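You operate a simulated robot arm through the tools that you are given. There is no shell and no other tool. Be economical: measure what you need, move in short steps, check, and stop when the job is done.

The job below is to be done with a simulated robot arm. You get a single attempt, and the scene is never put back.

TASK
Give the broad-leaved plant 2 shots of feed in cell one, then put it back.
Fine: aim the spout with the white dial, press the orange plunger once a shot, and park the spout again. Set down upright: what you pick out.

The check looks at the end state, three seconds after you hand in, the way a careful person would. Anything else that was tipped, shoved, dropped, spilled or broken makes it a failure.

THE ROBOT
A 6-joint arm with a two-finger parallel gripper, fixed in place. Base frame: the origin is at the foot of the arm, x ahead of it, y to its left, z up; the work surface is at about z = 800. Readings come in mm, degrees, newtons and seconds.
With the tool pointing down near the work surface it reaches from about 260 to 680 mm from the base axis. Its first joint turns from -66.0 to 66.0 degrees. Payload 2.9 kg.
The TCP is the grasp point between the finger pads, 30 mm short of the fingertips. In the tool frame z runs along the fingers and y along their closing line. The gripper opens to 110 mm. The fingers are 20 mm wide and 10 mm thick; the gripper's body (48 by 112 mm) begins 55 mm behind the TCP.
Orientation is that of the tool frame in the base frame, as [roll, pitch, yaw] about the fixed x, y, z axes, in that order (R = Rz(yaw) Ry(pitch) Rx(roll)). With the fingers straight down and closing along the base's y, the tool's x points along the base's -x, its y along +y and its z along -z.

THE INTERFACE
- The arm moves only by the tool servo_tool. Its argument "rows" is a list of rows, each a list of 7 numbers: the shift along the base's x, y, z in units of 300 mm (1.0 is 300 mm), then the turn, a rotation vector about the base's x, y, z in units of 180 degrees (1.0 is 180 degrees), then the finger opening in mm, from 0 to 110. In form: [[tx, ty, tz, ax, ay, az, fingers], ...]. A call has 1 to 12 rows; each row is the pose to reach, as a shift and turn from the pose commanded when the call began. A call with a number of a shift or a turn outside -1 to 1 is refused whole. Each row takes 0.2 s and may step no farther than 50 mm and 8.6 degrees from the row before; otherwise, or with a gripper value out of range, the whole call is refused. Where a pose cannot be reached the arm comes as near as it can. A force on the tool above 40 N (or 10 N above the force at the start of the call, whichever is more), or a blocked arm, ends the call early, and 0.2 s more pass. Each finger travels about 108 mm/s and halts on what it meets, pressing with about 22 N; the grip force reading is that of the motor and also rises with nothing between the fingers. The clock runs only during rows and for 0.2 s after the last one: add rows that repeat a pose to give the fingers time. The reply holds the time, the measured pose of the TCP, the force on the tool along the base axes, the opening and the grip force, in the units named above and with some noise, with the torque about the TCP (base axes, N m) and any sound that the robot's microphone picked up.
- Cameras (640 x 400 px; columns grow to the right, rows downward): "scene" is fixed at [65.9, 420.3, 1405.2]; the picture's right is [-0.88, -0.48, 0.00], its down [-0.18, 0.33, -0.93] and it looks along [0.45, -0.81, -0.37] (base axes); focal length 316 px, centre (320, 200). "wrist" rides on the gripper at [72, 17, -103] in the tool frame; the picture's right is [-0.23, 0.97, 0.00], its down [-0.76, -0.18, -0.62] and it looks along [-0.61, -0.14, 0.78] (tool axes); focal length 222 px, centre (320, 200). There is no depth. A picture from a camera that has moved, and an enlarged one, comes with that camera's place and axes in the base frame and with its lens.
- grab_frame(camera): a new picture of that camera. The clock stands still meanwhile.
- close_up(camera, box): a new picture of the part [left, top, right, bottom] of that camera's present view, enlarged. The clock stands still meanwhile.
- job_done(): hands the job in; it is judged then, once.

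Work in short steps. Places have to be worked out from the pictures, the camera data and where the tool is seen: move nearer, look again, correct. Check each grasp and each placing, and mend what went wrong. You have 120 turns and 64 pictures in all, those below and enlarged ones among them. Open the gripper and draw the arm clear of the work before you hand the job in, unless the task says otherwise; then end with one line.

The tools are called after "Request:" by a JSON object that holds its "api" and its "payload". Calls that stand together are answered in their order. servo_tool: Moves the arm, as the interface text tells. Its arguments: {"type":"object","properties":{"rows":{"type":"array","items":{"type":"array","items":{"type":"number"}}}},"required":["rows"]} The other tools are called the same way: grab_frame (camera) takes a picture; close_up (camera, box) takes an enlarged picture of a part of a camera's view; job_done () hands the job in.

At the start:

```text
time_s: 0.0
eef_pos: [459.1, 5.8, 1231.1]
tcp_rot: [179.9, -0.1, -179.9]
ft_force: [-0.2, 0.9, 0.8]
ft_torque: [0.0, 0.01, 0.02]
width: 110.1
gripper_force: 0.0
```

scene: 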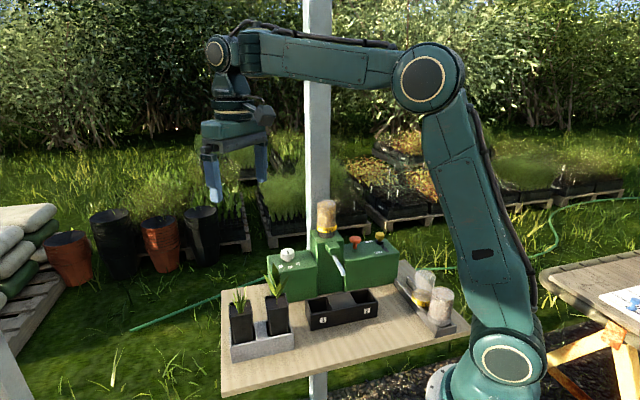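
wrist: 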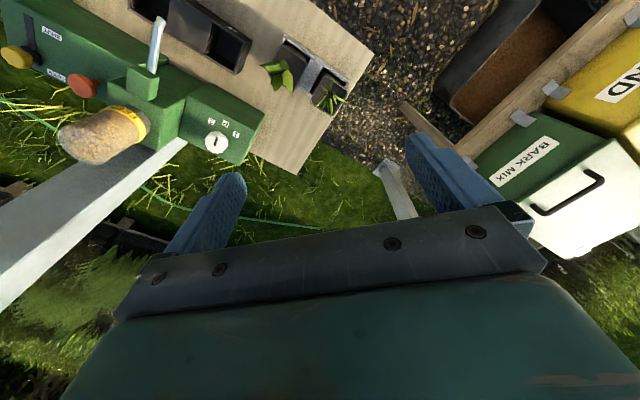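

I'll look closer at the bench and the machine in both cameras.

Request:
{"api": "close_up", "payload": {"camera": "scene", "box": [210, 190, 480, 390]}}

Request:
{"api": "close_up", "payload": {"camera": "wrist", "box": [0, 0, 380, 200]}}

```text
2.00 times, centred on (345, 290) of scene
camera zoom: at [65.9, 420.3, 1405.2], right [-0.88, -0.48, 0.0], down [-0.18, 0.33, -0.93], along [0.45, -0.81, -0.37], focal length 632 px, centre (270, 20)
```

zoom: 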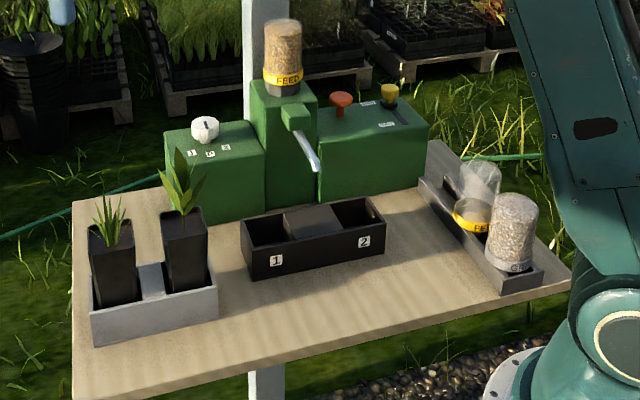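

```text
1.68 times, centred on (190, 100) of wrist
camera zoom: at [386.2, 23.1, 1333.9], right [0.23, 0.97, 0.0], down [0.76, -0.18, 0.62], along [0.61, -0.14, -0.78], focal length 374 px, centre (539, 368)
```

zoom: 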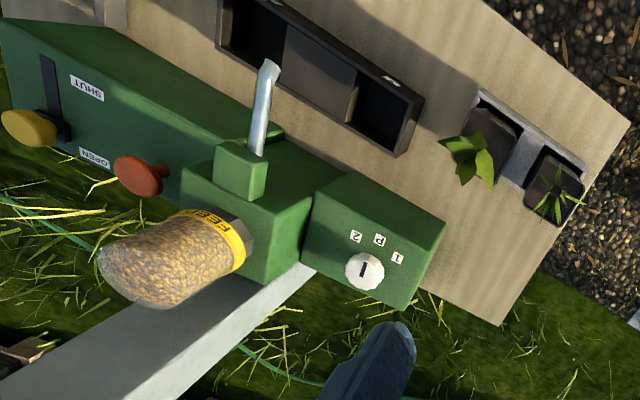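

The dial is at about (516,-207,936), the plunger (375,-353,948), the yellow knob (322,-415,943), and the broad-leaved pot near (431,-34). I'll turn the tool -45° and come nearer for a better view of the machine.

Request:
{"api": "servo_tool", "payload": {"rows": [[-0.072, -0.075, -0.034, 0, 0, -0.0417, 110], [-0.143, -0.151, -0.068, 0, 0, -0.0833, 110], [-0.215, -0.227, -0.1, 0, 0, -0.125, 110], [-0.287, -0.302, -0.135, 0, 0, -0.1667, 110], [-0.358, -0.378, -0.17, 0, 0, -0.2083, 110], [-0.43, -0.453, -0.2, 0, 0, -0.25, 110]]}}

Request:
{"api": "grab_frame", "payload": {"camera": "wrist"}}

```text
time_s: 1.4
eef_pos: [330.4, -130.0, 1171.9]
tcp_rot: [180.0, 0.0, 134.8]
ft_force: [0.2, 0.6, 0.0]
ft_torque: [0.0, -0.02, -0.02]
width: 110.0
gripper_force: 0.0
```

```text
59 pictures are left
camera wrist: at [291.0, -66.2, 1275.0], right [0.85, 0.53, 0.0], down [0.41, -0.67, 0.62], along [0.33, -0.53, -0.78], focal length 222 px, centre (320, 200)
```

wrist: 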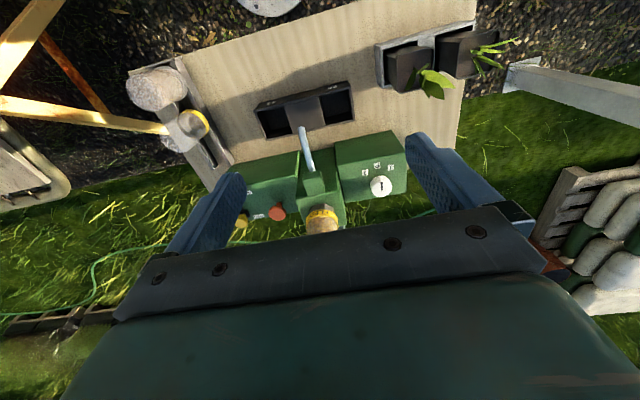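

The view now covers the machine and both pots; I enlarge the interesting part.

Request:
{"api": "close_up", "payload": {"camera": "wrist", "box": [230, 80, 430, 240]}}

Request:
{"api": "close_up", "payload": {"camera": "wrist", "box": [370, 10, 520, 110]}}

```text
2.50 times, centred on (330, 160) of wrist
camera zoom: at [291.0, -66.2, 1275.0], right [0.85, 0.53, 0.0], down [0.41, -0.67, 0.62], along [0.33, -0.53, -0.78], focal length 555 px, centre (295, 300)
```

zoom: 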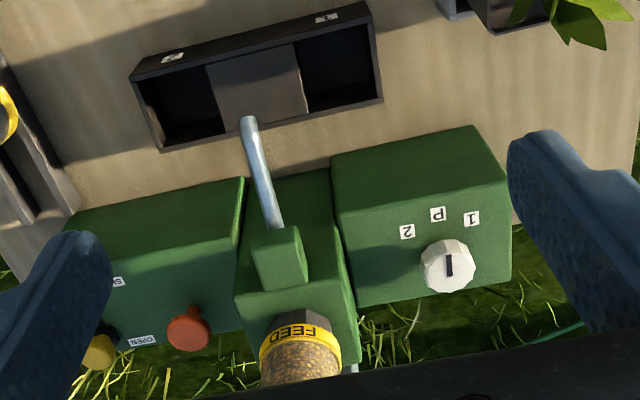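

```text
4.00 times, centred on (445, 60) of wrist
camera zoom: at [291.0, -66.2, 1275.0], right [0.85, 0.53, 0.0], down [0.41, -0.67, 0.62], along [0.33, -0.53, -0.78], focal length 888 px, centre (-180, 760)
```

zoom: 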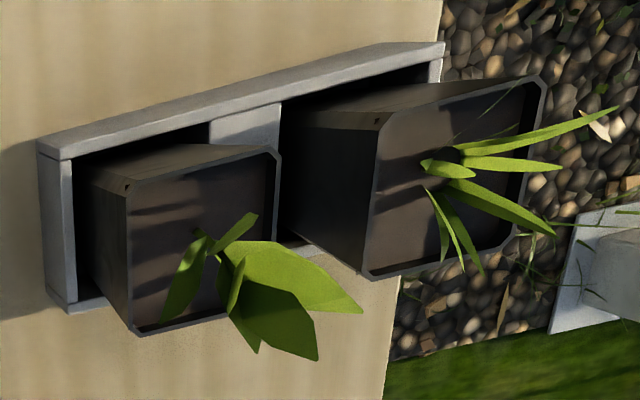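

The dial is at P and the gate knob is at OPEN. The bench axis u runs at about (-0.695,-0.72). I'll turn to yaw -134° so the fingers close across the bench's short axis, and hover above the broad-leaved pot.

Request:
{"api": "servo_tool", "payload": {"rows": [[0.031, 0.028, -0.033, 0, 0, 0.046, 110], [0.061, 0.055, -0.067, 0, 0, 0.092, 110], [0.092, 0.083, -0.1, 0, 0, 0.138, 110], [0.123, 0.11, -0.133, 0, 0, 0.184, 110], [0.153, 0.138, -0.167, 0, 0, 0.23, 110], [0.184, 0.165, -0.2, 0, 0, 0.276, 110], [0.214, 0.193, -0.233, 0, 0, 0.322, 110], [0.245, 0.22, -0.267, 0, 0, 0.368, 110], [0.276, 0.248, -0.3, 0, 0, 0.414, 110], [0.306, 0.275, -0.333, 0, 0, 0.46, 110], [0.337, 0.303, -0.367, 0, 0, 0.506, 110]]}}

Request:
{"api": "grab_frame", "payload": {"camera": "wrist"}}

Request:
{"api": "grab_frame", "payload": {"camera": "scene"}}

```text
time_s: 3.8
eef_pos: [431.4, -39.4, 1059.8]
tcp_rot: [-180.0, 0.0, -133.8]
ft_force: [-0.6, 1.5, 0.0]
ft_torque: [-0.01, 0.0, 0.02]
width: 109.8
gripper_force: 0.0
```

```text
56 pictures are left
camera wrist: at [369.0, -79.3, 1163.1], right [-0.55, 0.84, 0.0], down [0.65, 0.43, 0.62], along [0.52, 0.34, -0.78], focal length 222 px, centre (320, 200)
```

wrist: 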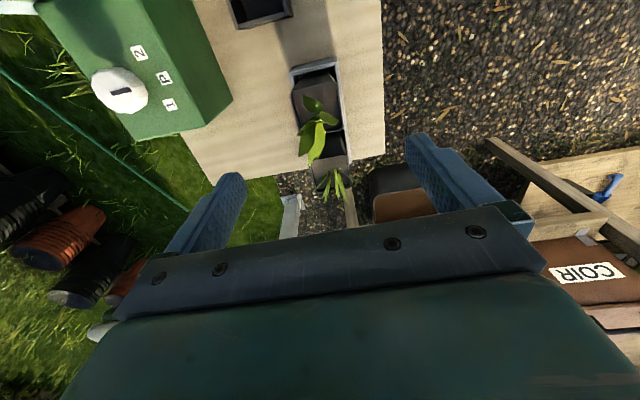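

```text
55 pictures are left
```

scene: 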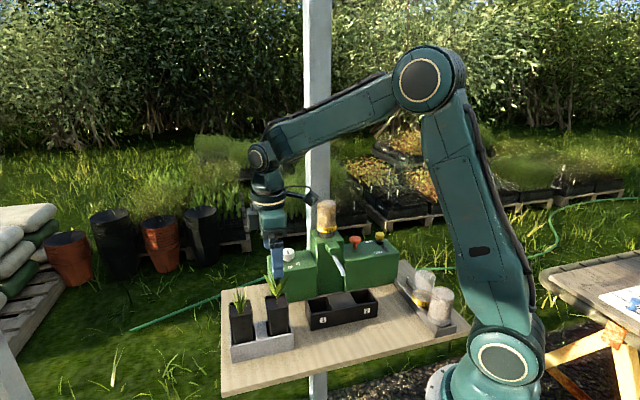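

Enlarging the pot region to refine its rim place and the leaf height.

Request:
{"api": "close_up", "payload": {"camera": "wrist", "box": [260, 50, 380, 210]}}

Request:
{"api": "close_up", "payload": {"camera": "scene", "box": [220, 230, 320, 370]}}

```text
2.50 times, centred on (320, 130) of wrist
camera zoom: at [369.0, -79.3, 1163.1], right [-0.55, 0.84, 0.0], down [0.65, 0.43, 0.62], along [0.52, 0.34, -0.78], focal length 555 px, centre (320, 375)
```

zoom: 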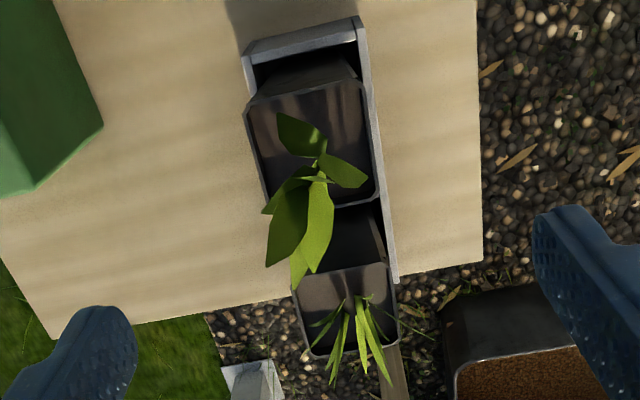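

```text
2.86 times, centred on (270, 300) of scene
camera zoom: at [65.9, 420.3, 1405.2], right [-0.88, -0.48, 0.0], down [-0.18, 0.33, -0.93], along [0.45, -0.81, -0.37], focal length 903 px, centre (463, -86)
```

zoom: 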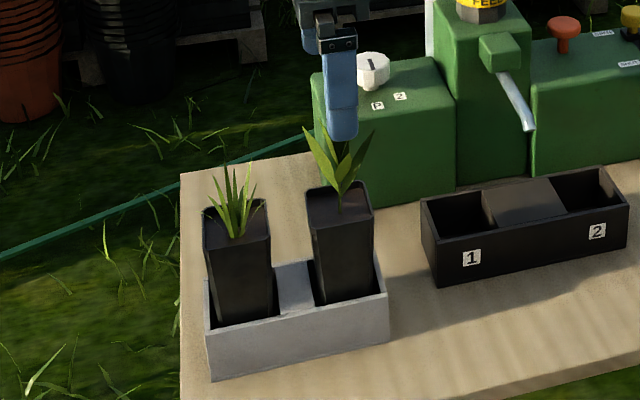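

The rim is at about (432,-41,922), with leaf tips near z 985-992 but outside the gripper body's footprint. I'll lower straight to TCP z≈933 with the fingers open.

Request:
{"api": "servo_tool", "payload": {"rows": [[0, -0.005, -0.11, 0, 0, 0, 110], [0, -0.005, -0.22, 0, 0, 0, 110], [0, -0.005, -0.32, 0, 0, 0, 110], [0, -0.005, -0.422, 0, 0, 0, 110]]}}

Request:
{"api": "grab_frame", "payload": {"camera": "wrist"}}

Request:
{"api": "close_up", "payload": {"camera": "scene", "box": [220, 230, 320, 370]}}

```text
time_s: 4.8
eef_pos: [430.6, -41.2, 932.2]
tcp_rot: [-180.0, 0.0, -133.9]
ft_force: [1.5, 0.5, 0.0]
ft_torque: [0.0, 0.01, -0.01]
width: 110.0
gripper_force: 0.1
```

```text
52 pictures are left
camera wrist: at [368.3, -80.2, 1035.0], right [-0.54, 0.84, 0.0], down [0.66, 0.43, 0.62], along [0.52, 0.34, -0.78], focal length 222 px, centre (320, 200)
```

wrist: 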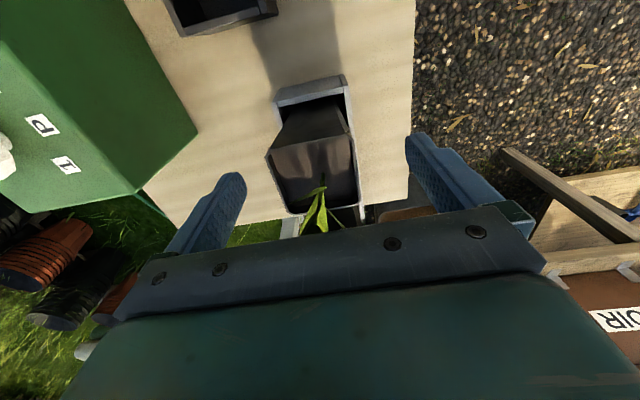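

```text
2.86 times, centred on (270, 300) of scene
camera zoom: at [65.9, 420.3, 1405.2], right [-0.88, -0.48, 0.0], down [-0.18, 0.33, -0.93], along [0.45, -0.81, -0.37], focal length 903 px, centre (463, -86)
```

zoom: 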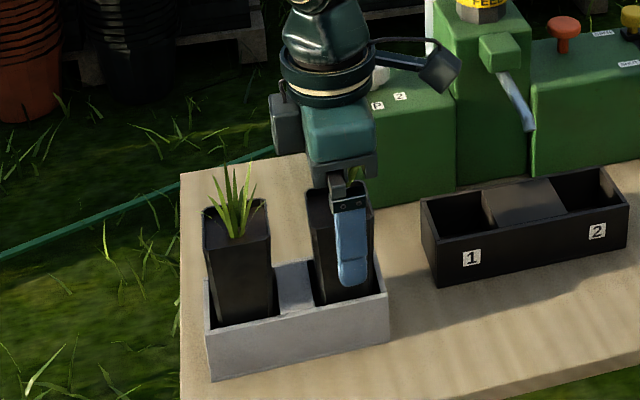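

Fingers straddle the pot and are clear of the neighbour. I'll close.

Request:
{"api": "servo_tool", "payload": {"rows": [[0, 0, 0, 0, 0, 0, 80], [0, 0, 0, 0, 0, 0, 60], [0, 0, 0, 0, 0, 0, 50], [0, 0, 0, 0, 0, 0, 40], [0, 0, 0, 0, 0, 0, 30], [0, 0, 0, 0, 0, 0, 30]]}}

Request:
{"api": "close_up", "payload": {"camera": "scene", "box": [220, 230, 320, 370]}}

```text
time_s: 6.2
eef_pos: [431.2, -39.0, 933.0]
tcp_rot: [179.9, 0.0, -133.9]
ft_force: [0.4, 0.5, -0.3]
ft_torque: [0.02, 0.02, -0.01]
width: 49.4
gripper_force: 21.9
```

```text
2.86 times, centred on (270, 300) of scene
camera zoom: at [65.9, 420.3, 1405.2], right [-0.88, -0.48, 0.0], down [-0.18, 0.33, -0.93], along [0.45, -0.81, -0.37], focal length 903 px, centre (463, -86)
```

zoom: 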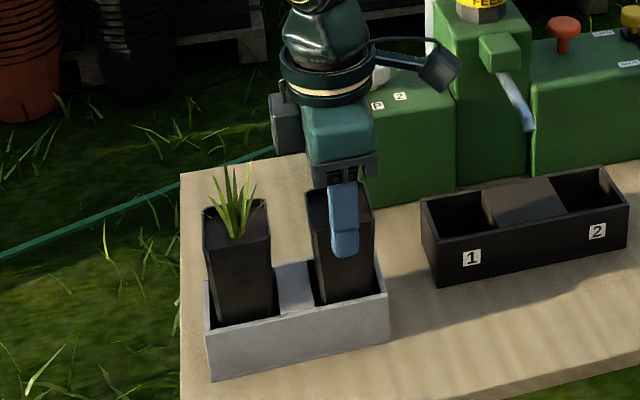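

Gripped at 49 mm. I'll lift 80 mm straight up and check.

Request:
{"api": "servo_tool", "payload": {"rows": [[0, 0, 0.05, 0, 0, 0, 30], [0, 0, 0.11, 0, 0, 0, 30], [0, 0, 0.19, 0, 0, 0, 30], [0, 0, 0.267, 0, 0, 0, 30], [0, 0, 0.267, 0, 0, 0, 30]]}}

Request:
{"api": "close_up", "payload": {"camera": "scene", "box": [210, 210, 410, 370]}}

Request:
{"api": "grab_frame", "payload": {"camera": "wrist"}}

```text
time_s: 7.4
eef_pos: [429.7, -41.8, 1013.4]
tcp_rot: [180.0, 0.0, -133.9]
ft_force: [-0.3, 0.7, -2.0]
ft_torque: [-0.04, 0.0, 0.02]
width: 49.6
gripper_force: 21.9
```

```text
2.50 times, centred on (310, 290) of scene
camera zoom: at [65.9, 420.3, 1405.2], right [-0.88, -0.48, 0.0], down [-0.18, 0.33, -0.93], along [0.45, -0.81, -0.37], focal length 790 px, centre (345, -25)
```

zoom: 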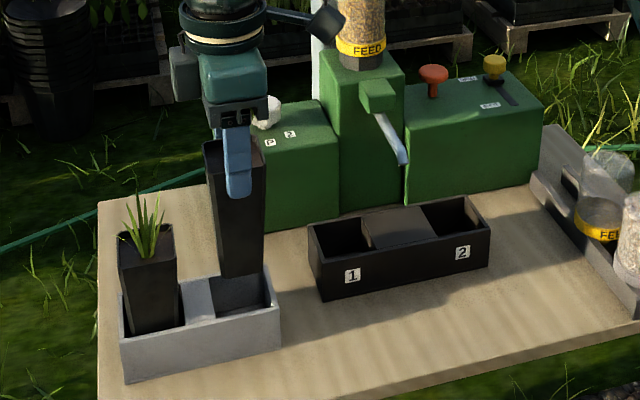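

```text
48 pictures are left
camera wrist: at [366.9, -80.7, 1116.9], right [-0.54, 0.84, 0.0], down [0.66, 0.43, 0.62], along [0.52, 0.34, -0.78], focal length 222 px, centre (320, 200)
```

wrist: 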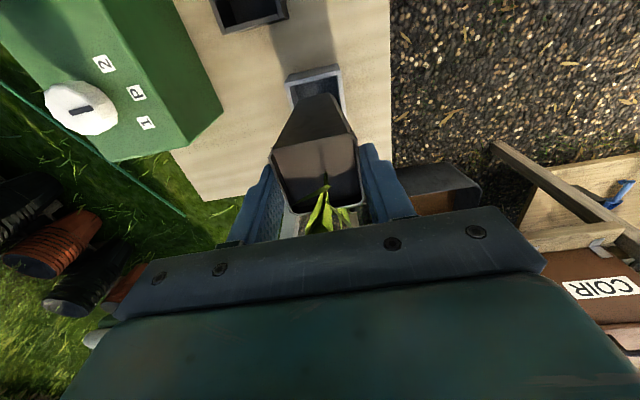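

Pot is held upright with its bottom near z 880. I'll carry it to 50 mm short of cell 1, so that the wrist camera looks straight down into the cell.

Request:
{"api": "servo_tool", "payload": {"rows": [[-0.007, -0.07, 0.02, 0, 0, 0, 30], [-0.014, -0.14, 0.04, 0, 0, 0, 30], [-0.02, -0.2, 0.05, 0, 0, 0, 30], [-0.027, -0.263, 0.05, 0, 0, 0, 30], [-0.027, -0.263, 0.05, 0, 0, 0, 30]]}}

Request:
{"api": "grab_frame", "payload": {"camera": "wrist"}}

Request:
{"api": "close_up", "payload": {"camera": "scene", "box": [260, 210, 400, 350]}}

```text
time_s: 8.6
eef_pos: [423.3, -119.0, 1030.2]
tcp_rot: [-180.0, -0.1, -133.9]
ft_force: [0.0, -0.6, -2.6]
ft_torque: [0.01, 0.02, 0.02]
width: 49.4
gripper_force: 22.2
```

```text
47 pictures are left
camera wrist: at [360.9, -160.4, 1132.8], right [-0.54, 0.84, 0.0], down [0.66, 0.43, 0.62], along [0.52, 0.34, -0.78], focal length 222 px, centre (320, 200)
```

wrist: 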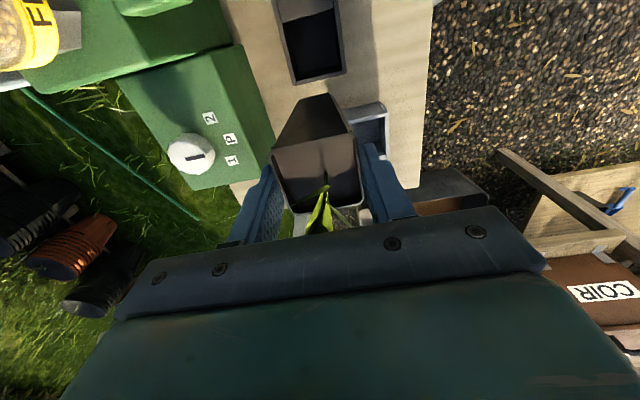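

```text
2.86 times, centred on (330, 280) of scene
camera zoom: at [65.9, 420.2, 1405.2], right [-0.88, -0.48, 0.0], down [-0.18, 0.33, -0.93], along [0.45, -0.81, -0.37], focal length 903 px, centre (291, -29)
```

zoom: 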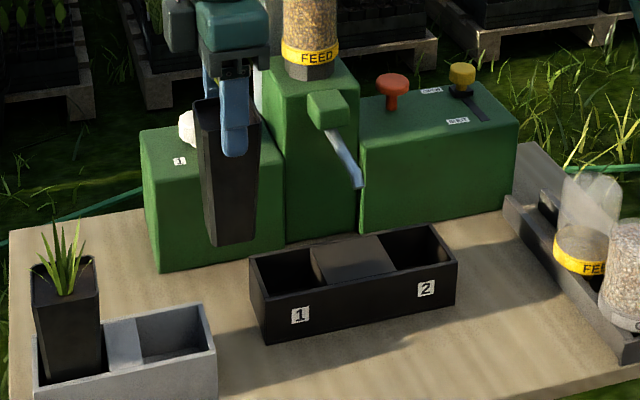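

Cell 1 is visible; I enlarge it.

Request:
{"api": "close_up", "payload": {"camera": "wrist", "box": [240, 0, 400, 140]}}

```text
2.86 times, centred on (320, 70) of wrist
camera zoom: at [360.9, -160.4, 1132.8], right [-0.54, 0.84, 0.0], down [0.66, 0.43, 0.62], along [0.52, 0.34, -0.78], focal length 635 px, centre (320, 571)
```

zoom: 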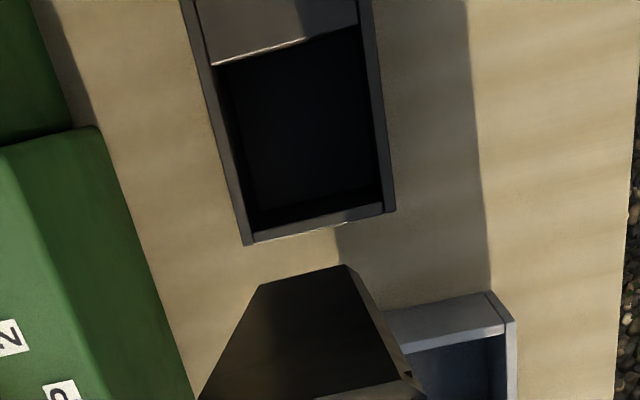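

Cell 1's centre works out at about (383,-153), rim z≈841. I'll move over it with the pot's bottom still above the trough, and look.

Request:
{"api": "servo_tool", "payload": {"rows": [[-0.067, -0.055, 0, 0, 0, 0, 30], [-0.134, -0.11, 0, 0, 0, 0, 30], [-0.134, -0.11, -0.06, 0, 0, 0, 30], [-0.134, -0.11, -0.125, 0, 0, 0, 30], [-0.134, -0.11, -0.125, 0, 0, 0, 30]]}}

Request:
{"api": "close_up", "payload": {"camera": "scene", "box": [260, 210, 400, 350]}}

Request:
{"api": "close_up", "payload": {"camera": "wrist", "box": [200, 30, 440, 230]}}

```text
time_s: 9.8
eef_pos: [383.2, -152.5, 992.4]
tcp_rot: [-180.0, 0.0, -134.0]
ft_force: [0.0, 0.0, -1.2]
ft_torque: [-0.02, 0.02, -0.01]
width: 49.4
gripper_force: 21.4
```

```text
2.86 times, centred on (330, 280) of scene
camera zoom: at [65.9, 420.3, 1405.2], right [-0.88, -0.48, 0.0], down [-0.18, 0.33, -0.93], along [0.45, -0.81, -0.37], focal length 903 px, centre (291, -29)
```

zoom: 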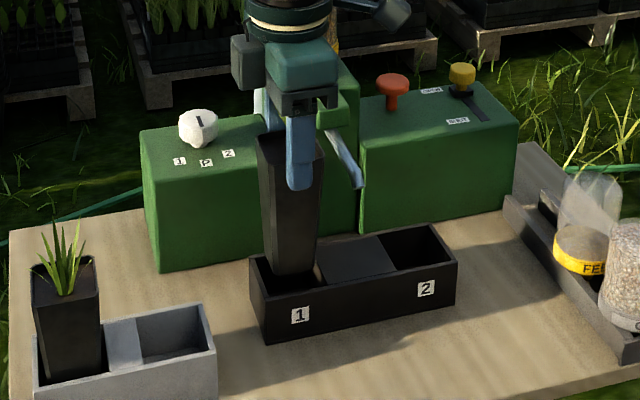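

```text
2.00 times, centred on (320, 130) of wrist
camera zoom: at [319.6, -192.9, 1094.9], right [-0.54, 0.84, 0.0], down [0.66, 0.43, 0.62], along [0.52, 0.34, -0.78], focal length 444 px, centre (320, 340)
```

zoom: 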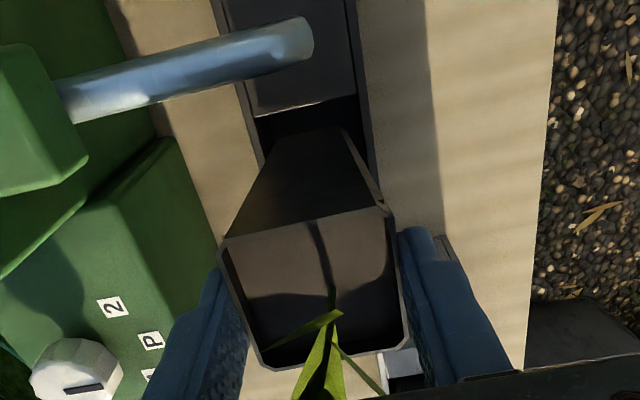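

Pot bottom is centred over the cell to within a couple of mm. Lowering to just above the expected floor, then in small steps until contact.

Request:
{"api": "servo_tool", "payload": {"rows": [[0, 0, -0.05, 0, 0, 0, 30], [0, 0, -0.1, 0, 0, 0, 30], [0, 0, -0.14, 0, 0, 0, 30], [0, 0, -0.17, 0, 0, 0, 30], [0, 0, -0.18, 0, 0, 0, 30]]}}

```text
time_s: 11.0
eef_pos: [382.6, -153.6, 938.8]
tcp_rot: [-180.0, 0.0, -133.9]
ft_force: [-0.2, 0.1, -2.1]
ft_torque: [0.02, -0.01, 0.02]
width: 49.4
gripper_force: 22.3
```

No contact yet; I'll continue down in 1 mm steps, stopping on force.

Request:
{"api": "servo_tool", "payload": {"rows": [[0, 0, -0.0067, 0, 0, 0, 30], [0, 0, -0.0133, 0, 0, 0, 30], [0, 0, -0.0167, 0, 0, 0, 30], [0, 0, -0.02, 0, 0, 0, 30]]}}

Request:
{"api": "close_up", "payload": {"camera": "scene", "box": [260, 210, 400, 350]}}

```text
time_s: 12.0
eef_pos: [383.3, -152.5, 932.2]
tcp_rot: [-179.9, 0.0, -133.9]
ft_force: [-1.2, 2.1, 4.9]
ft_torque: [0.16, 0.21, -0.01]
width: 49.1
gripper_force: 22.4
```

```text
2.86 times, centred on (330, 280) of scene
camera zoom: at [65.8, 420.3, 1405.2], right [-0.88, -0.48, 0.0], down [-0.18, 0.33, -0.93], along [0.45, -0.81, -0.37], focal length 903 px, centre (291, -29)
```

zoom: 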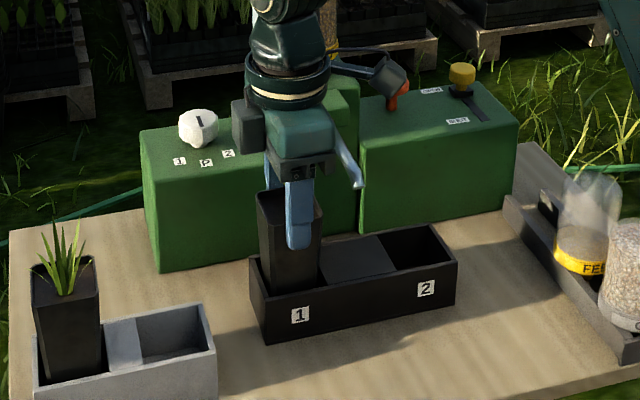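

Floor contact at z≈932. I'll open and rise straight up.

Request:
{"api": "servo_tool", "payload": {"rows": [[0, 0, 0, 0, 0, 0, 55], [0, 0, 0, 0, 0, 0, 70], [0, 0, 0, 0, 0, 0, 90], [0, 0, 0, 0, 0, 0, 90], [0, 0, 0.05, 0, 0, 0, 90], [0, 0, 0.15, 0, 0, 0, 90], [0, 0, 0.28, 0, 0, 0, 90], [0, 0, 0.4, 0, 0, 0, 90], [0, 0, 0.55, 0, 0, 0, 90]]}}

Request:
{"api": "close_up", "payload": {"camera": "scene", "box": [260, 210, 400, 350]}}

Request:
{"api": "grab_frame", "payload": {"camera": "wrist"}}

```text
time_s: 14.0
eef_pos: [381.9, -154.0, 1098.7]
tcp_rot: [179.9, 0.1, -134.0]
ft_force: [0.6, 1.0, 0.4]
ft_torque: [0.03, 0.0, 0.0]
width: 89.9
gripper_force: 0.1
```

```text
2.86 times, centred on (330, 280) of scene
camera zoom: at [65.8, 420.3, 1405.2], right [-0.88, -0.48, 0.0], down [-0.18, 0.33, -0.93], along [0.45, -0.81, -0.37], focal length 903 px, centre (291, -29)
```

zoom: 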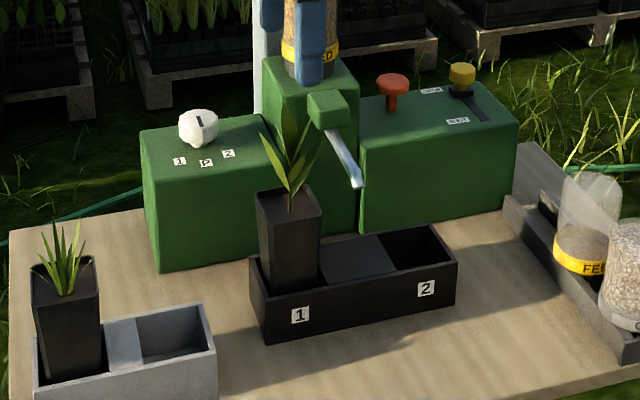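

```text
40 pictures are left
camera wrist: at [319.5, -193.6, 1201.5], right [-0.54, 0.84, 0.0], down [0.66, 0.43, 0.62], along [0.52, 0.34, -0.78], focal length 222 px, centre (320, 200)
```

wrist: 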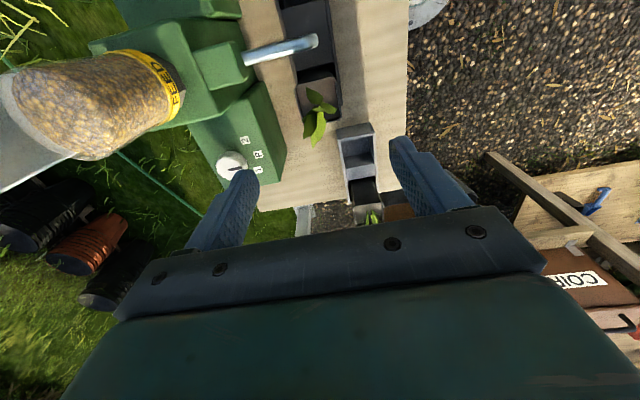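

Pot stands upright in cell 1. Now to the dial: hover above (512,-210) at z≈1045.

Request:
{"api": "servo_tool", "payload": {"rows": [[0.11, -0.048, 0, 0, 0, 0, 80], [0.22, -0.095, 0, 0, 0, 0, 80], [0.33, -0.143, 0, 0, 0, 0, 80], [0.43, -0.19, -0.08, 0, 0, 0, 80], [0.43, -0.19, -0.175, 0, 0, 0, 80]]}}

Request:
{"api": "grab_frame", "payload": {"camera": "wrist"}}

Request:
{"api": "close_up", "payload": {"camera": "scene", "box": [220, 180, 360, 300]}}

```text
time_s: 15.2
eef_pos: [512.5, -210.3, 1044.0]
tcp_rot: [179.9, 0.0, -133.9]
ft_force: [0.5, 0.3, -1.1]
ft_torque: [-0.05, -0.03, -0.03]
width: 80.2
gripper_force: 0.0
```

```text
39 pictures are left
camera wrist: at [449.3, -250.5, 1146.1], right [-0.54, 0.84, 0.0], down [0.66, 0.43, 0.62], along [0.52, 0.34, -0.78], focal length 222 px, centre (320, 200)
```

wrist: 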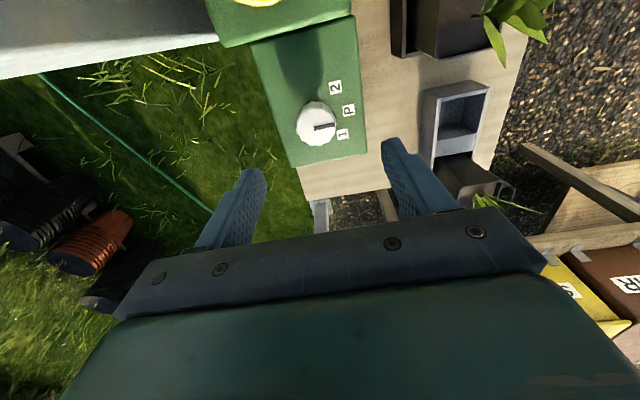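

```text
3.33 times, centred on (290, 240) of scene
camera zoom: at [65.9, 420.2, 1405.2], right [-0.88, -0.48, 0.0], down [-0.18, 0.33, -0.93], along [0.45, -0.81, -0.37], focal length 1054 px, centre (420, 67)
```

zoom: 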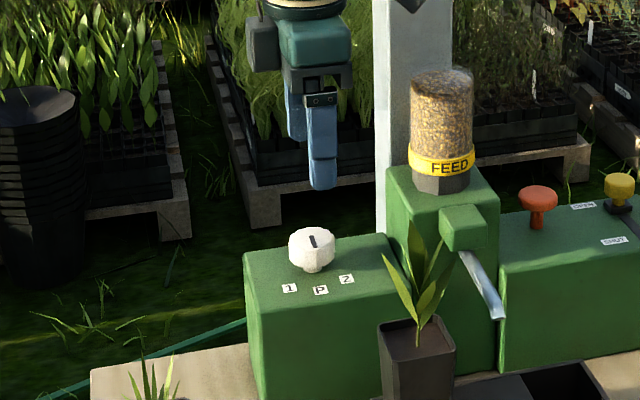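

Dial top measures about (515,-213,938) with a 40 mm cap on a stem. I'll correct the aim and come down to z 985 for a check.

Request:
{"api": "servo_tool", "payload": {"rows": [[0.008, -0.009, -0.1, 0, 0, 0, 80], [0.008, -0.009, -0.2, 0, 0, 0, 80], [0.008, -0.009, -0.2, 0, 0, 0, 80]]}}

Request:
{"api": "close_up", "payload": {"camera": "wrist", "box": [200, 50, 440, 230]}}

Request:
{"api": "close_up", "payload": {"camera": "scene", "box": [250, 200, 350, 290]}}

```text
time_s: 16.0
eef_pos: [512.9, -212.4, 983.5]
tcp_rot: [-179.9, 0.0, -133.9]
ft_force: [-1.0, 0.1, -0.3]
ft_torque: [-0.06, -0.01, -0.01]
width: 80.2
gripper_force: 0.1
```

```text
2.22 times, centred on (320, 140) of wrist
camera zoom: at [450.5, -253.2, 1086.6], right [-0.54, 0.84, 0.0], down [0.66, 0.43, 0.62], along [0.52, 0.34, -0.78], focal length 494 px, centre (320, 333)
```

zoom: 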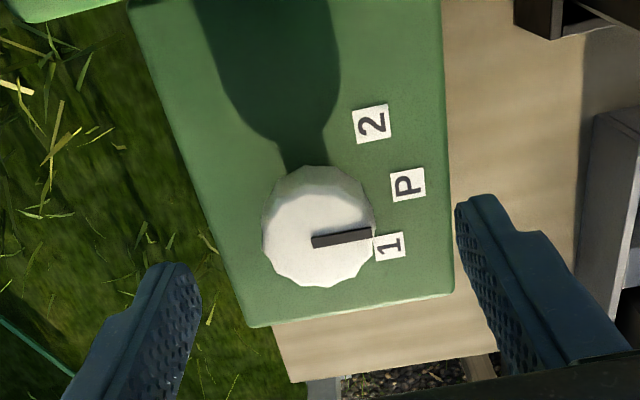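

```text
4.44 times, centred on (300, 245) of scene
camera zoom: at [65.9, 420.3, 1405.2], right [-0.88, -0.48, 0.0], down [-0.18, 0.33, -0.93], along [0.45, -0.81, -0.37], focal length 1405 px, centre (409, 0)
```

zoom: 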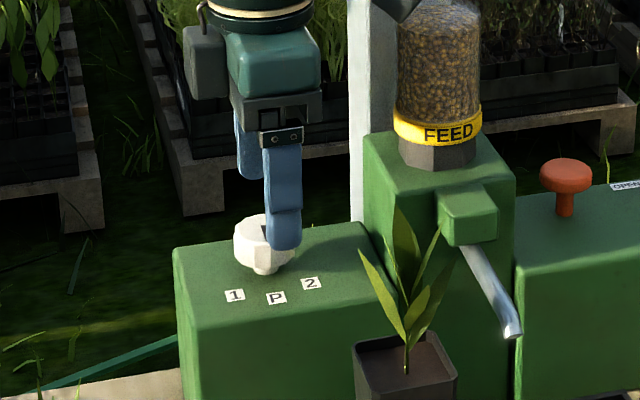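

The dial lies centred between the fingers. I descend so the tips reach around the cap (TCP z≈952) and close.

Request:
{"api": "servo_tool", "payload": {"rows": [[0.002, 0.002, -0.06, 0, 0, 0, 80], [0.002, 0.002, -0.106, 0, 0, 0, 80], [0.002, 0.002, -0.106, 0, 0, 0, 60], [0.002, 0.002, -0.106, 0, 0, 0, 48], [0.002, 0.002, -0.106, 0, 0, 0, 40], [0.002, 0.002, -0.106, 0, 0, 0, 30], [0.002, 0.002, -0.106, 0, 0, 0, 30]]}}

Request:
{"api": "close_up", "payload": {"camera": "wrist", "box": [200, 50, 440, 230]}}

Request:
{"api": "close_up", "payload": {"camera": "scene", "box": [250, 200, 350, 290]}}

```text
time_s: 16.5
eef_pos: [516.2, -211.2, 969.2]
tcp_rot: [-179.5, 0.2, -134.0]
ft_force: [-0.9, 4.1, 6.2]
ft_torque: [-0.75, 0.47, -0.29]
width: 79.9
gripper_force: 0.0
stopped in row 2: the force on the tool passed its limit at 49 N (the readings are from after the stop); the commanded pose is now the measured one
```

```text
2.22 times, centred on (320, 140) of wrist
camera zoom: at [453.7, -249.6, 1071.4], right [-0.54, 0.84, -0.01], down [0.65, 0.43, 0.63], along [0.53, 0.33, -0.78], focal length 494 px, centre (320, 333)
```

zoom: 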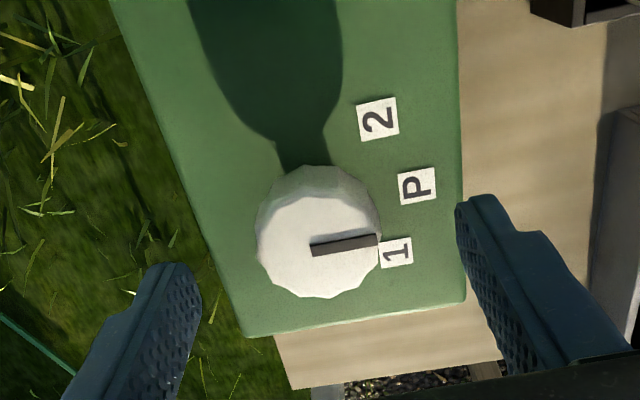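

```text
4.44 times, centred on (300, 245) of scene
camera zoom: at [65.8, 420.4, 1405.2], right [-0.88, -0.48, 0.0], down [-0.18, 0.33, -0.93], along [0.45, -0.81, -0.37], focal length 1405 px, centre (409, 0)
```

zoom: 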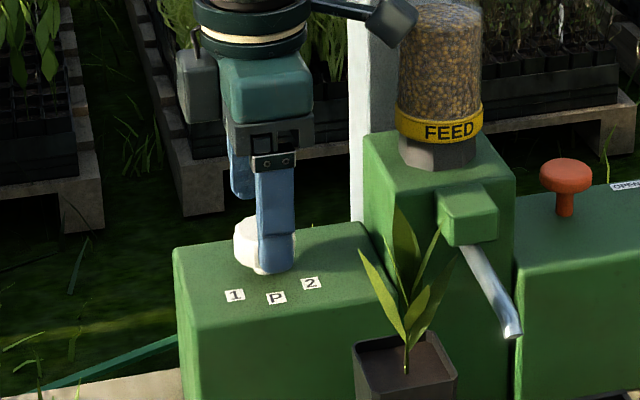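

The 49 N stop came with a torque pointing ~140 mm toward the hopper: it was the camera arm touching the hopper jar, not the fingers. I'll rise, then turn the tool -45° so the camera points away, and check that the hopper is undisturbed.

Request:
{"api": "servo_tool", "payload": {"rows": [[0, 0, 0.06, 0, 0, 0, 80], [0, 0, 0.15, 0, 0, 0, 80], [0, 0, 0.25, 0, 0, 0, 80], [0, 0, 0.35, 0, 0, 0, 80], [0, 0, 0.35, 0, 0, -0.043, 80], [0, 0, 0.35, 0, 0, -0.086, 80], [0, 0, 0.35, 0, 0, -0.129, 80], [0, 0, 0.35, 0, 0, -0.172, 80], [0, 0, 0.35, 0, 0, -0.215, 80], [0, 0, 0.35, 0, 0, -0.25, 80]]}}

Request:
{"api": "close_up", "payload": {"camera": "scene", "box": [240, 170, 400, 300]}}

Request:
{"api": "grab_frame", "payload": {"camera": "wrist"}}

```text
time_s: 18.7
eef_pos: [516.9, -211.2, 1072.3]
tcp_rot: [-179.5, 0.2, -179.1]
ft_force: [0.3, 0.2, 0.2]
ft_torque: [0.01, 0.0, -0.01]
width: 80.2
gripper_force: 0.0
```

```text
3.08 times, centred on (320, 235) of scene
camera zoom: at [65.9, 420.3, 1405.2], right [-0.88, -0.48, 0.0], down [-0.18, 0.33, -0.93], along [0.45, -0.81, -0.37], focal length 972 px, centre (320, 92)
```

zoom: 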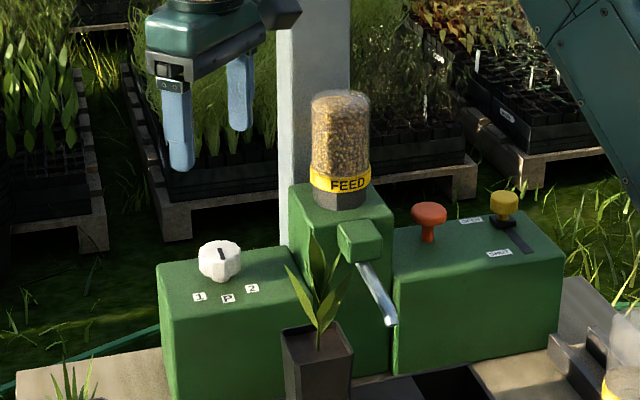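

```text
32 pictures are left
camera wrist: at [444.3, -193.3, 1175.8], right [0.21, 0.98, -0.01], down [0.76, -0.16, 0.63], along [0.61, -0.14, -0.78], focal length 222 px, centre (320, 200)
```

wrist: 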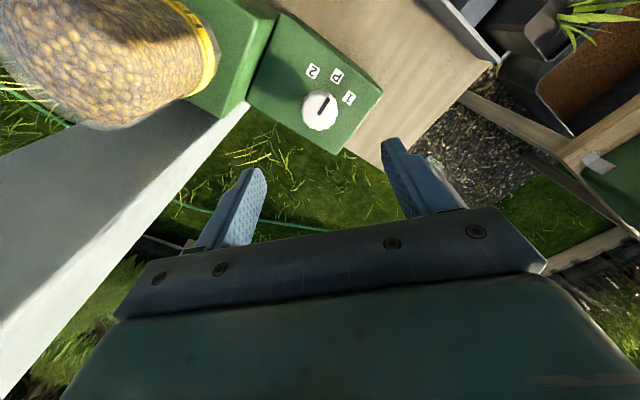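

Hopper, pot and spout are unmoved. I re-level the tool's slight tilt and descend over the dial at (514.5,-211) in the new orientation, with force stop guarding.

Request:
{"api": "servo_tool", "payload": {"rows": [[-0.007, 0, -0.1, 0.0028, 0.0011, 0, 80], [-0.007, 0, -0.2, 0.0028, 0.0011, 0, 80], [-0.007, 0, -0.28, 0.0028, 0.0011, 0, 80], [-0.007, 0, -0.34, 0.0028, 0.0011, 0, 80], [-0.007, 0, -0.37, 0.0028, 0.0011, 0, 80], [-0.007, 0, -0.39, 0.0028, 0.0011, 0, 80]]}}

Request:
{"api": "close_up", "payload": {"camera": "scene", "box": [240, 170, 400, 300]}}

Request:
{"api": "close_up", "payload": {"camera": "wrist", "box": [200, 50, 440, 230]}}

```text
time_s: 20.1
eef_pos: [514.9, -211.9, 955.9]
tcp_rot: [-179.9, 0.0, -179.0]
ft_force: [0.0, 0.4, -0.9]
ft_torque: [-0.02, -0.04, -0.03]
width: 80.0
gripper_force: 0.0
```

```text
3.08 times, centred on (320, 235) of scene
camera zoom: at [65.9, 420.3, 1405.2], right [-0.88, -0.48, 0.0], down [-0.18, 0.33, -0.93], along [0.45, -0.81, -0.37], focal length 972 px, centre (320, 92)
```

zoom: 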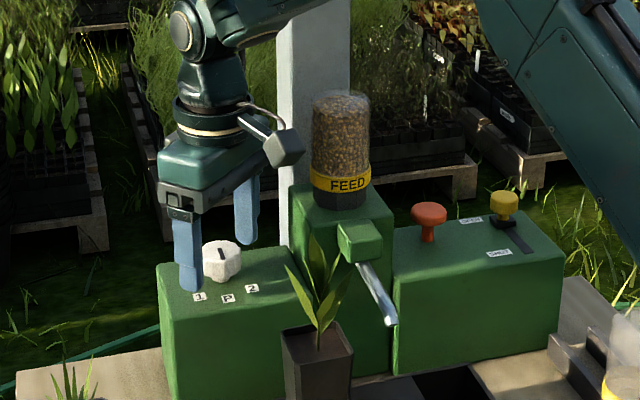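

```text
2.22 times, centred on (320, 140) of wrist
camera zoom: at [442.4, -194.5, 1059.0], right [0.21, 0.98, 0.0], down [0.76, -0.16, 0.62], along [0.61, -0.13, -0.78], focal length 494 px, centre (320, 333)
```

zoom: 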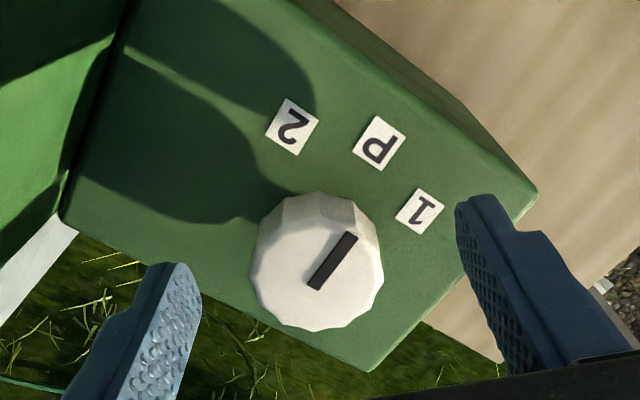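

Dial is centred between the fingers, hopper clear. Closing on the cap.

Request:
{"api": "servo_tool", "payload": {"rows": [[0, -0.003, -0.01, 0, 0, 0, 60], [0, -0.003, -0.01, 0, 0, 0, 50], [0, -0.003, -0.01, 0, 0, 0, 42], [0, -0.003, -0.01, 0, 0, 0, 34], [0, -0.003, -0.01, 0, 0, 0, 28], [0, -0.003, -0.01, 0, 0, 0, 28]]}}

```text
time_s: 21.5
eef_pos: [514.5, -212.3, 953.7]
tcp_rot: [-180.0, 0.1, -179.0]
ft_force: [0.7, -6.6, -3.5]
ft_torque: [0.25, -0.14, -0.06]
width: 37.5
gripper_force: 44.9
```

Cap held at 37.5 mm. Turning it -44° (clockwise from above) toward 1.

Request:
{"api": "servo_tool", "payload": {"rows": [[0, 0, 0, 0, 0, -0.035, 28], [0, 0, 0, 0, 0, -0.07, 28], [0, 0, 0, 0, 0, -0.105, 28], [0, 0, 0, 0, 0, -0.14, 28], [0, 0, 0, 0, 0, -0.175, 28], [0, 0, 0, 0, 0, -0.21, 28], [0, 0, 0, 0, 0, -0.245, 28], [0, 0, 0, 0, 0, -0.245, 28]]}}

Request:
{"api": "close_up", "payload": {"camera": "scene", "box": [240, 170, 400, 300]}}

Request:
{"api": "close_up", "payload": {"camera": "wrist", "box": [200, 50, 440, 230]}}

```text
time_s: 23.3
eef_pos: [515.5, -211.1, 953.1]
tcp_rot: [-180.0, 0.1, 136.9]
ft_force: [4.8, 4.3, 7.3]
ft_torque: [-0.25, 0.13, -0.02]
width: 37.6
gripper_force: 45.1
```

```text
3.08 times, centred on (320, 235) of scene
camera zoom: at [65.9, 420.4, 1405.1], right [-0.88, -0.48, 0.0], down [-0.18, 0.33, -0.93], along [0.45, -0.81, -0.37], focal length 972 px, centre (320, 92)
```

zoom: 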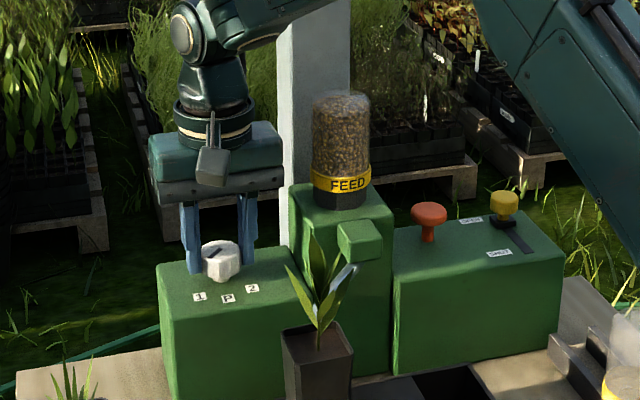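

```text
2.22 times, centred on (320, 140) of wrist
camera zoom: at [473.7, -148.6, 1055.9], right [0.83, 0.56, 0.0], down [0.43, -0.65, 0.62], along [0.35, -0.52, -0.78], focal length 494 px, centre (320, 333)
```

zoom: 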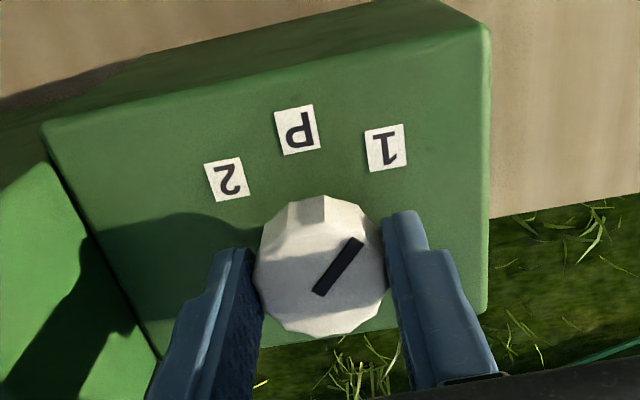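

The mark points at 1 and the spout has swung over the plant. I'll release, rise, and check alignment.

Request:
{"api": "servo_tool", "payload": {"rows": [[0, 0, 0, 0, 0, 0, 50], [0, 0, 0, 0, 0, 0, 64], [0, 0, 0.05, 0, 0, 0, 64], [0, 0, 0.15, 0, 0, 0, 64], [0, 0, 0.3, 0, 0, 0, 64], [0, 0, 0.45, 0, 0, 0, 64], [0, 0, 0.58, 0, 0, 0, 64]]}}

Request:
{"api": "close_up", "payload": {"camera": "scene", "box": [240, 170, 400, 300]}}

Request:
{"api": "grab_frame", "payload": {"camera": "wrist"}}

```text
time_s: 24.9
eef_pos: [513.1, -211.7, 1128.5]
tcp_rot: [-179.8, -0.2, 137.0]
ft_force: [0.1, -0.4, -0.7]
ft_torque: [0.0, 0.01, 0.0]
width: 63.9
gripper_force: 0.0
```

```text
3.08 times, centred on (320, 235) of scene
camera zoom: at [65.8, 420.3, 1405.2], right [-0.88, -0.48, 0.0], down [-0.18, 0.33, -0.93], along [0.45, -0.81, -0.37], focal length 972 px, centre (320, 92)
```

zoom: 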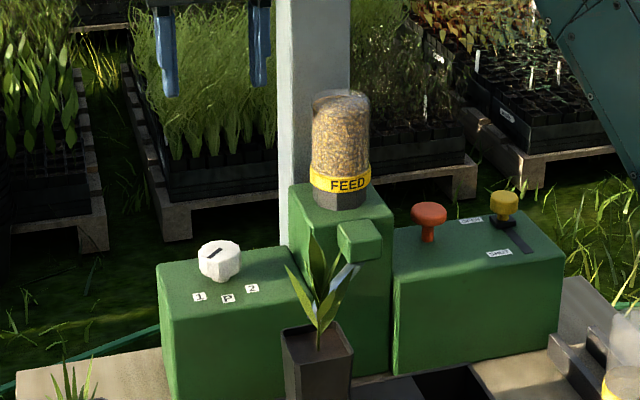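

```text
26 pictures are left
camera wrist: at [471.7, -149.0, 1230.8], right [0.83, 0.56, 0.0], down [0.44, -0.65, 0.62], along [0.35, -0.52, -0.78], focal length 222 px, centre (320, 200)
```

wrist: 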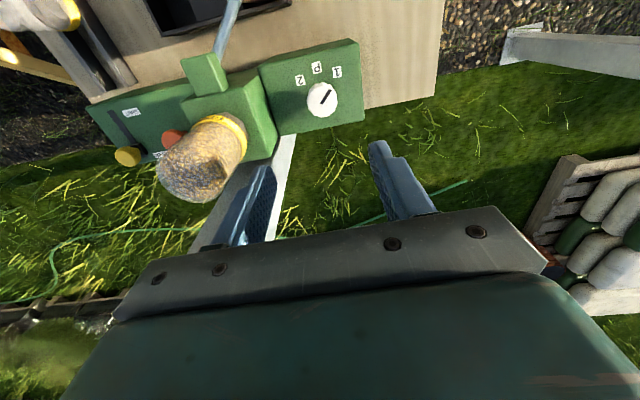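

Dial rests at 1 and the spout points over cell 1. Now the plunger: raise above the hopper, turn back to yaw -134°, and travel to above (374,-354) with fingers closed.

Request:
{"api": "servo_tool", "payload": {"rows": [[0, 0, 0.16, 0, 0, 0.045, 40], [-0.04, -0.04, 0.2, 0, 0, 0.09, 0], [-0.08, -0.085, 0.2, 0, 0, 0.135, 0], [-0.13, -0.135, 0.2, 0, 0, 0.18, 0], [-0.18, -0.185, 0.2, 0, 0, 0.225, 0], [-0.23, -0.235, 0.2, 0, 0, 0.27, 0], [-0.28, -0.285, 0.2, 0, 0, 0.315, 0], [-0.33, -0.335, 0.2, 0, 0, 0.36, 0], [-0.38, -0.385, 0.2, 0, 0, 0.405, 0], [-0.42, -0.43, 0.2, 0, 0, 0.45, 0], [-0.463, -0.475, 0.2, 0, 0, 0.494, 0]]}}

Request:
{"api": "grab_frame", "payload": {"camera": "wrist"}}

```text
time_s: 27.3
eef_pos: [376.0, -352.4, 1185.8]
tcp_rot: [-179.9, -0.1, -134.0]
ft_force: [-0.2, 0.1, -0.3]
ft_torque: [-0.01, -0.04, 0.02]
width: 0.0
gripper_force: 22.2
```

```text
25 pictures are left
camera wrist: at [312.7, -393.5, 1290.0], right [-0.54, 0.84, 0.0], down [0.66, 0.42, 0.62], along [0.52, 0.34, -0.78], focal length 222 px, centre (320, 200)
```

wrist: 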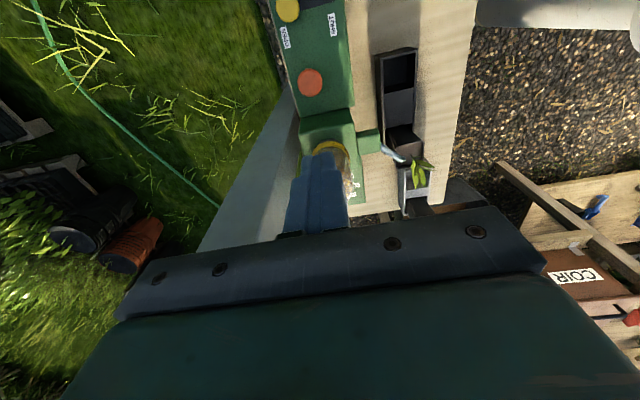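

Enlarging to refine the plunger's place, and to see the spout over the pot.

Request:
{"api": "close_up", "payload": {"camera": "wrist", "box": [260, 0, 450, 220]}}

```text
1.82 times, centred on (355, 110) of wrist
camera zoom: at [312.7, -393.5, 1290.0], right [-0.54, 0.84, 0.0], down [0.66, 0.42, 0.62], along [0.52, 0.34, -0.78], focal length 404 px, centre (256, 364)
```

zoom: 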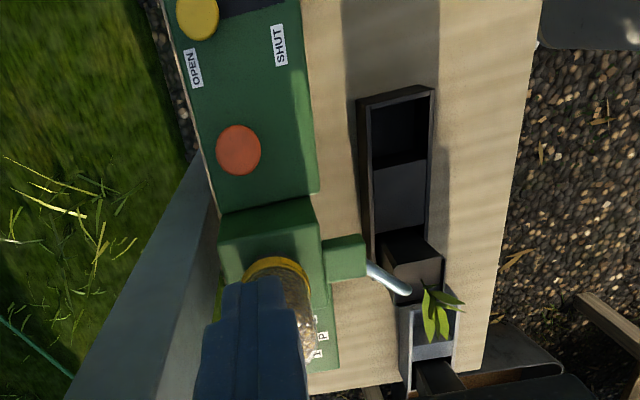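

Three views agree on the plunger at (377,-367), top z≈940, and the spout tip lies over the pot at about (394,-163). I'll go over the plunger and down to fingertips ~12 mm above it.

Request:
{"api": "servo_tool", "payload": {"rows": [[0.003, -0.05, -0.13, 0, 0, 0, 0], [0.003, -0.05, -0.27, 0, 0, 0, 0], [0.003, -0.05, -0.41, 0, 0, 0, 0], [0.003, -0.05, -0.54, 0, 0, 0, 0], [0.003, -0.05, -0.64, 0, 0, 0, 0], [0.003, -0.05, -0.677, 0, 0, 0, 0]]}}

Request:
{"api": "close_up", "payload": {"camera": "scene", "box": [300, 170, 440, 300]}}

Request:
{"api": "close_up", "payload": {"camera": "wrist", "box": [200, 50, 440, 250]}}

```text
time_s: 28.7
eef_pos: [434.2, -419.7, 1026.4]
tcp_rot: [179.8, 0.0, -134.2]
ft_force: [-0.3, -0.2, 0.1]
ft_torque: [-0.01, 0.04, 0.01]
width: 0.0
gripper_force: 22.1
out of reach, approached as far as the arm can: row 2, 3, 4, 5, 6
```

```text
3.08 times, centred on (370, 235) of scene
camera zoom: at [65.9, 420.3, 1405.2], right [-0.88, -0.48, 0.0], down [-0.18, 0.33, -0.93], along [0.45, -0.81, -0.37], focal length 972 px, centre (166, 92)
```

zoom: 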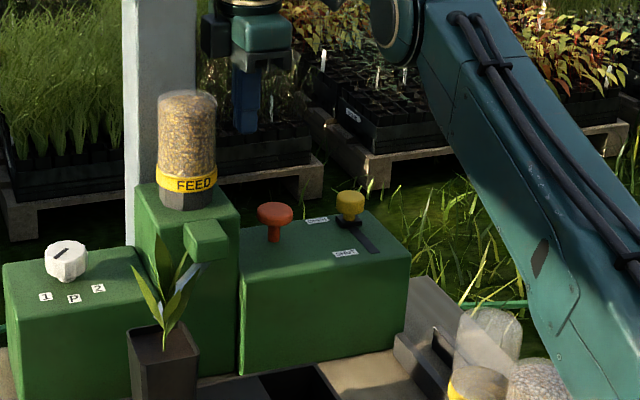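

```text
2.00 times, centred on (320, 150) of wrist
camera zoom: at [371.3, -459.2, 1128.5], right [-0.54, 0.84, 0.0], down [0.66, 0.42, 0.62], along [0.52, 0.34, -0.78], focal length 444 px, centre (320, 300)
```

zoom: 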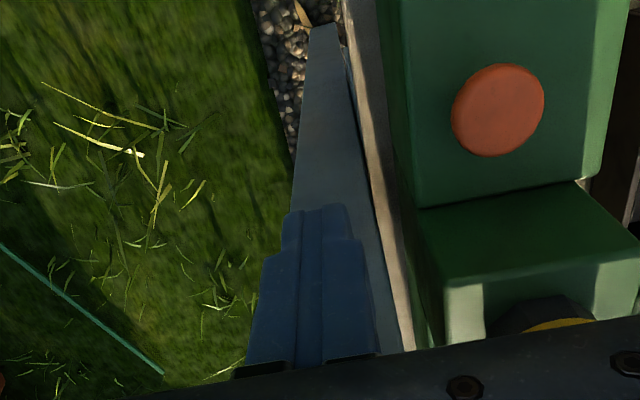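

The exact yaw puts the wrist joint at its limit here (the base turned instead), so the arm drifted behind the machine, touching nothing. I'll turn the yaw -6° while raising a little, in one row, to see where the commanded pose stands.

Request:
{"api": "servo_tool", "payload": {"rows": [[0, 0, 0.13, 0, 0, -0.033, 0]]}}

```text
time_s: 29.1
eef_pos: [431.9, -419.6, 1063.9]
tcp_rot: [-179.9, 0.0, -140.2]
ft_force: [-0.4, 0.2, -0.2]
ft_torque: [0.02, 0.0, -0.02]
width: 0.0
gripper_force: 21.9
```

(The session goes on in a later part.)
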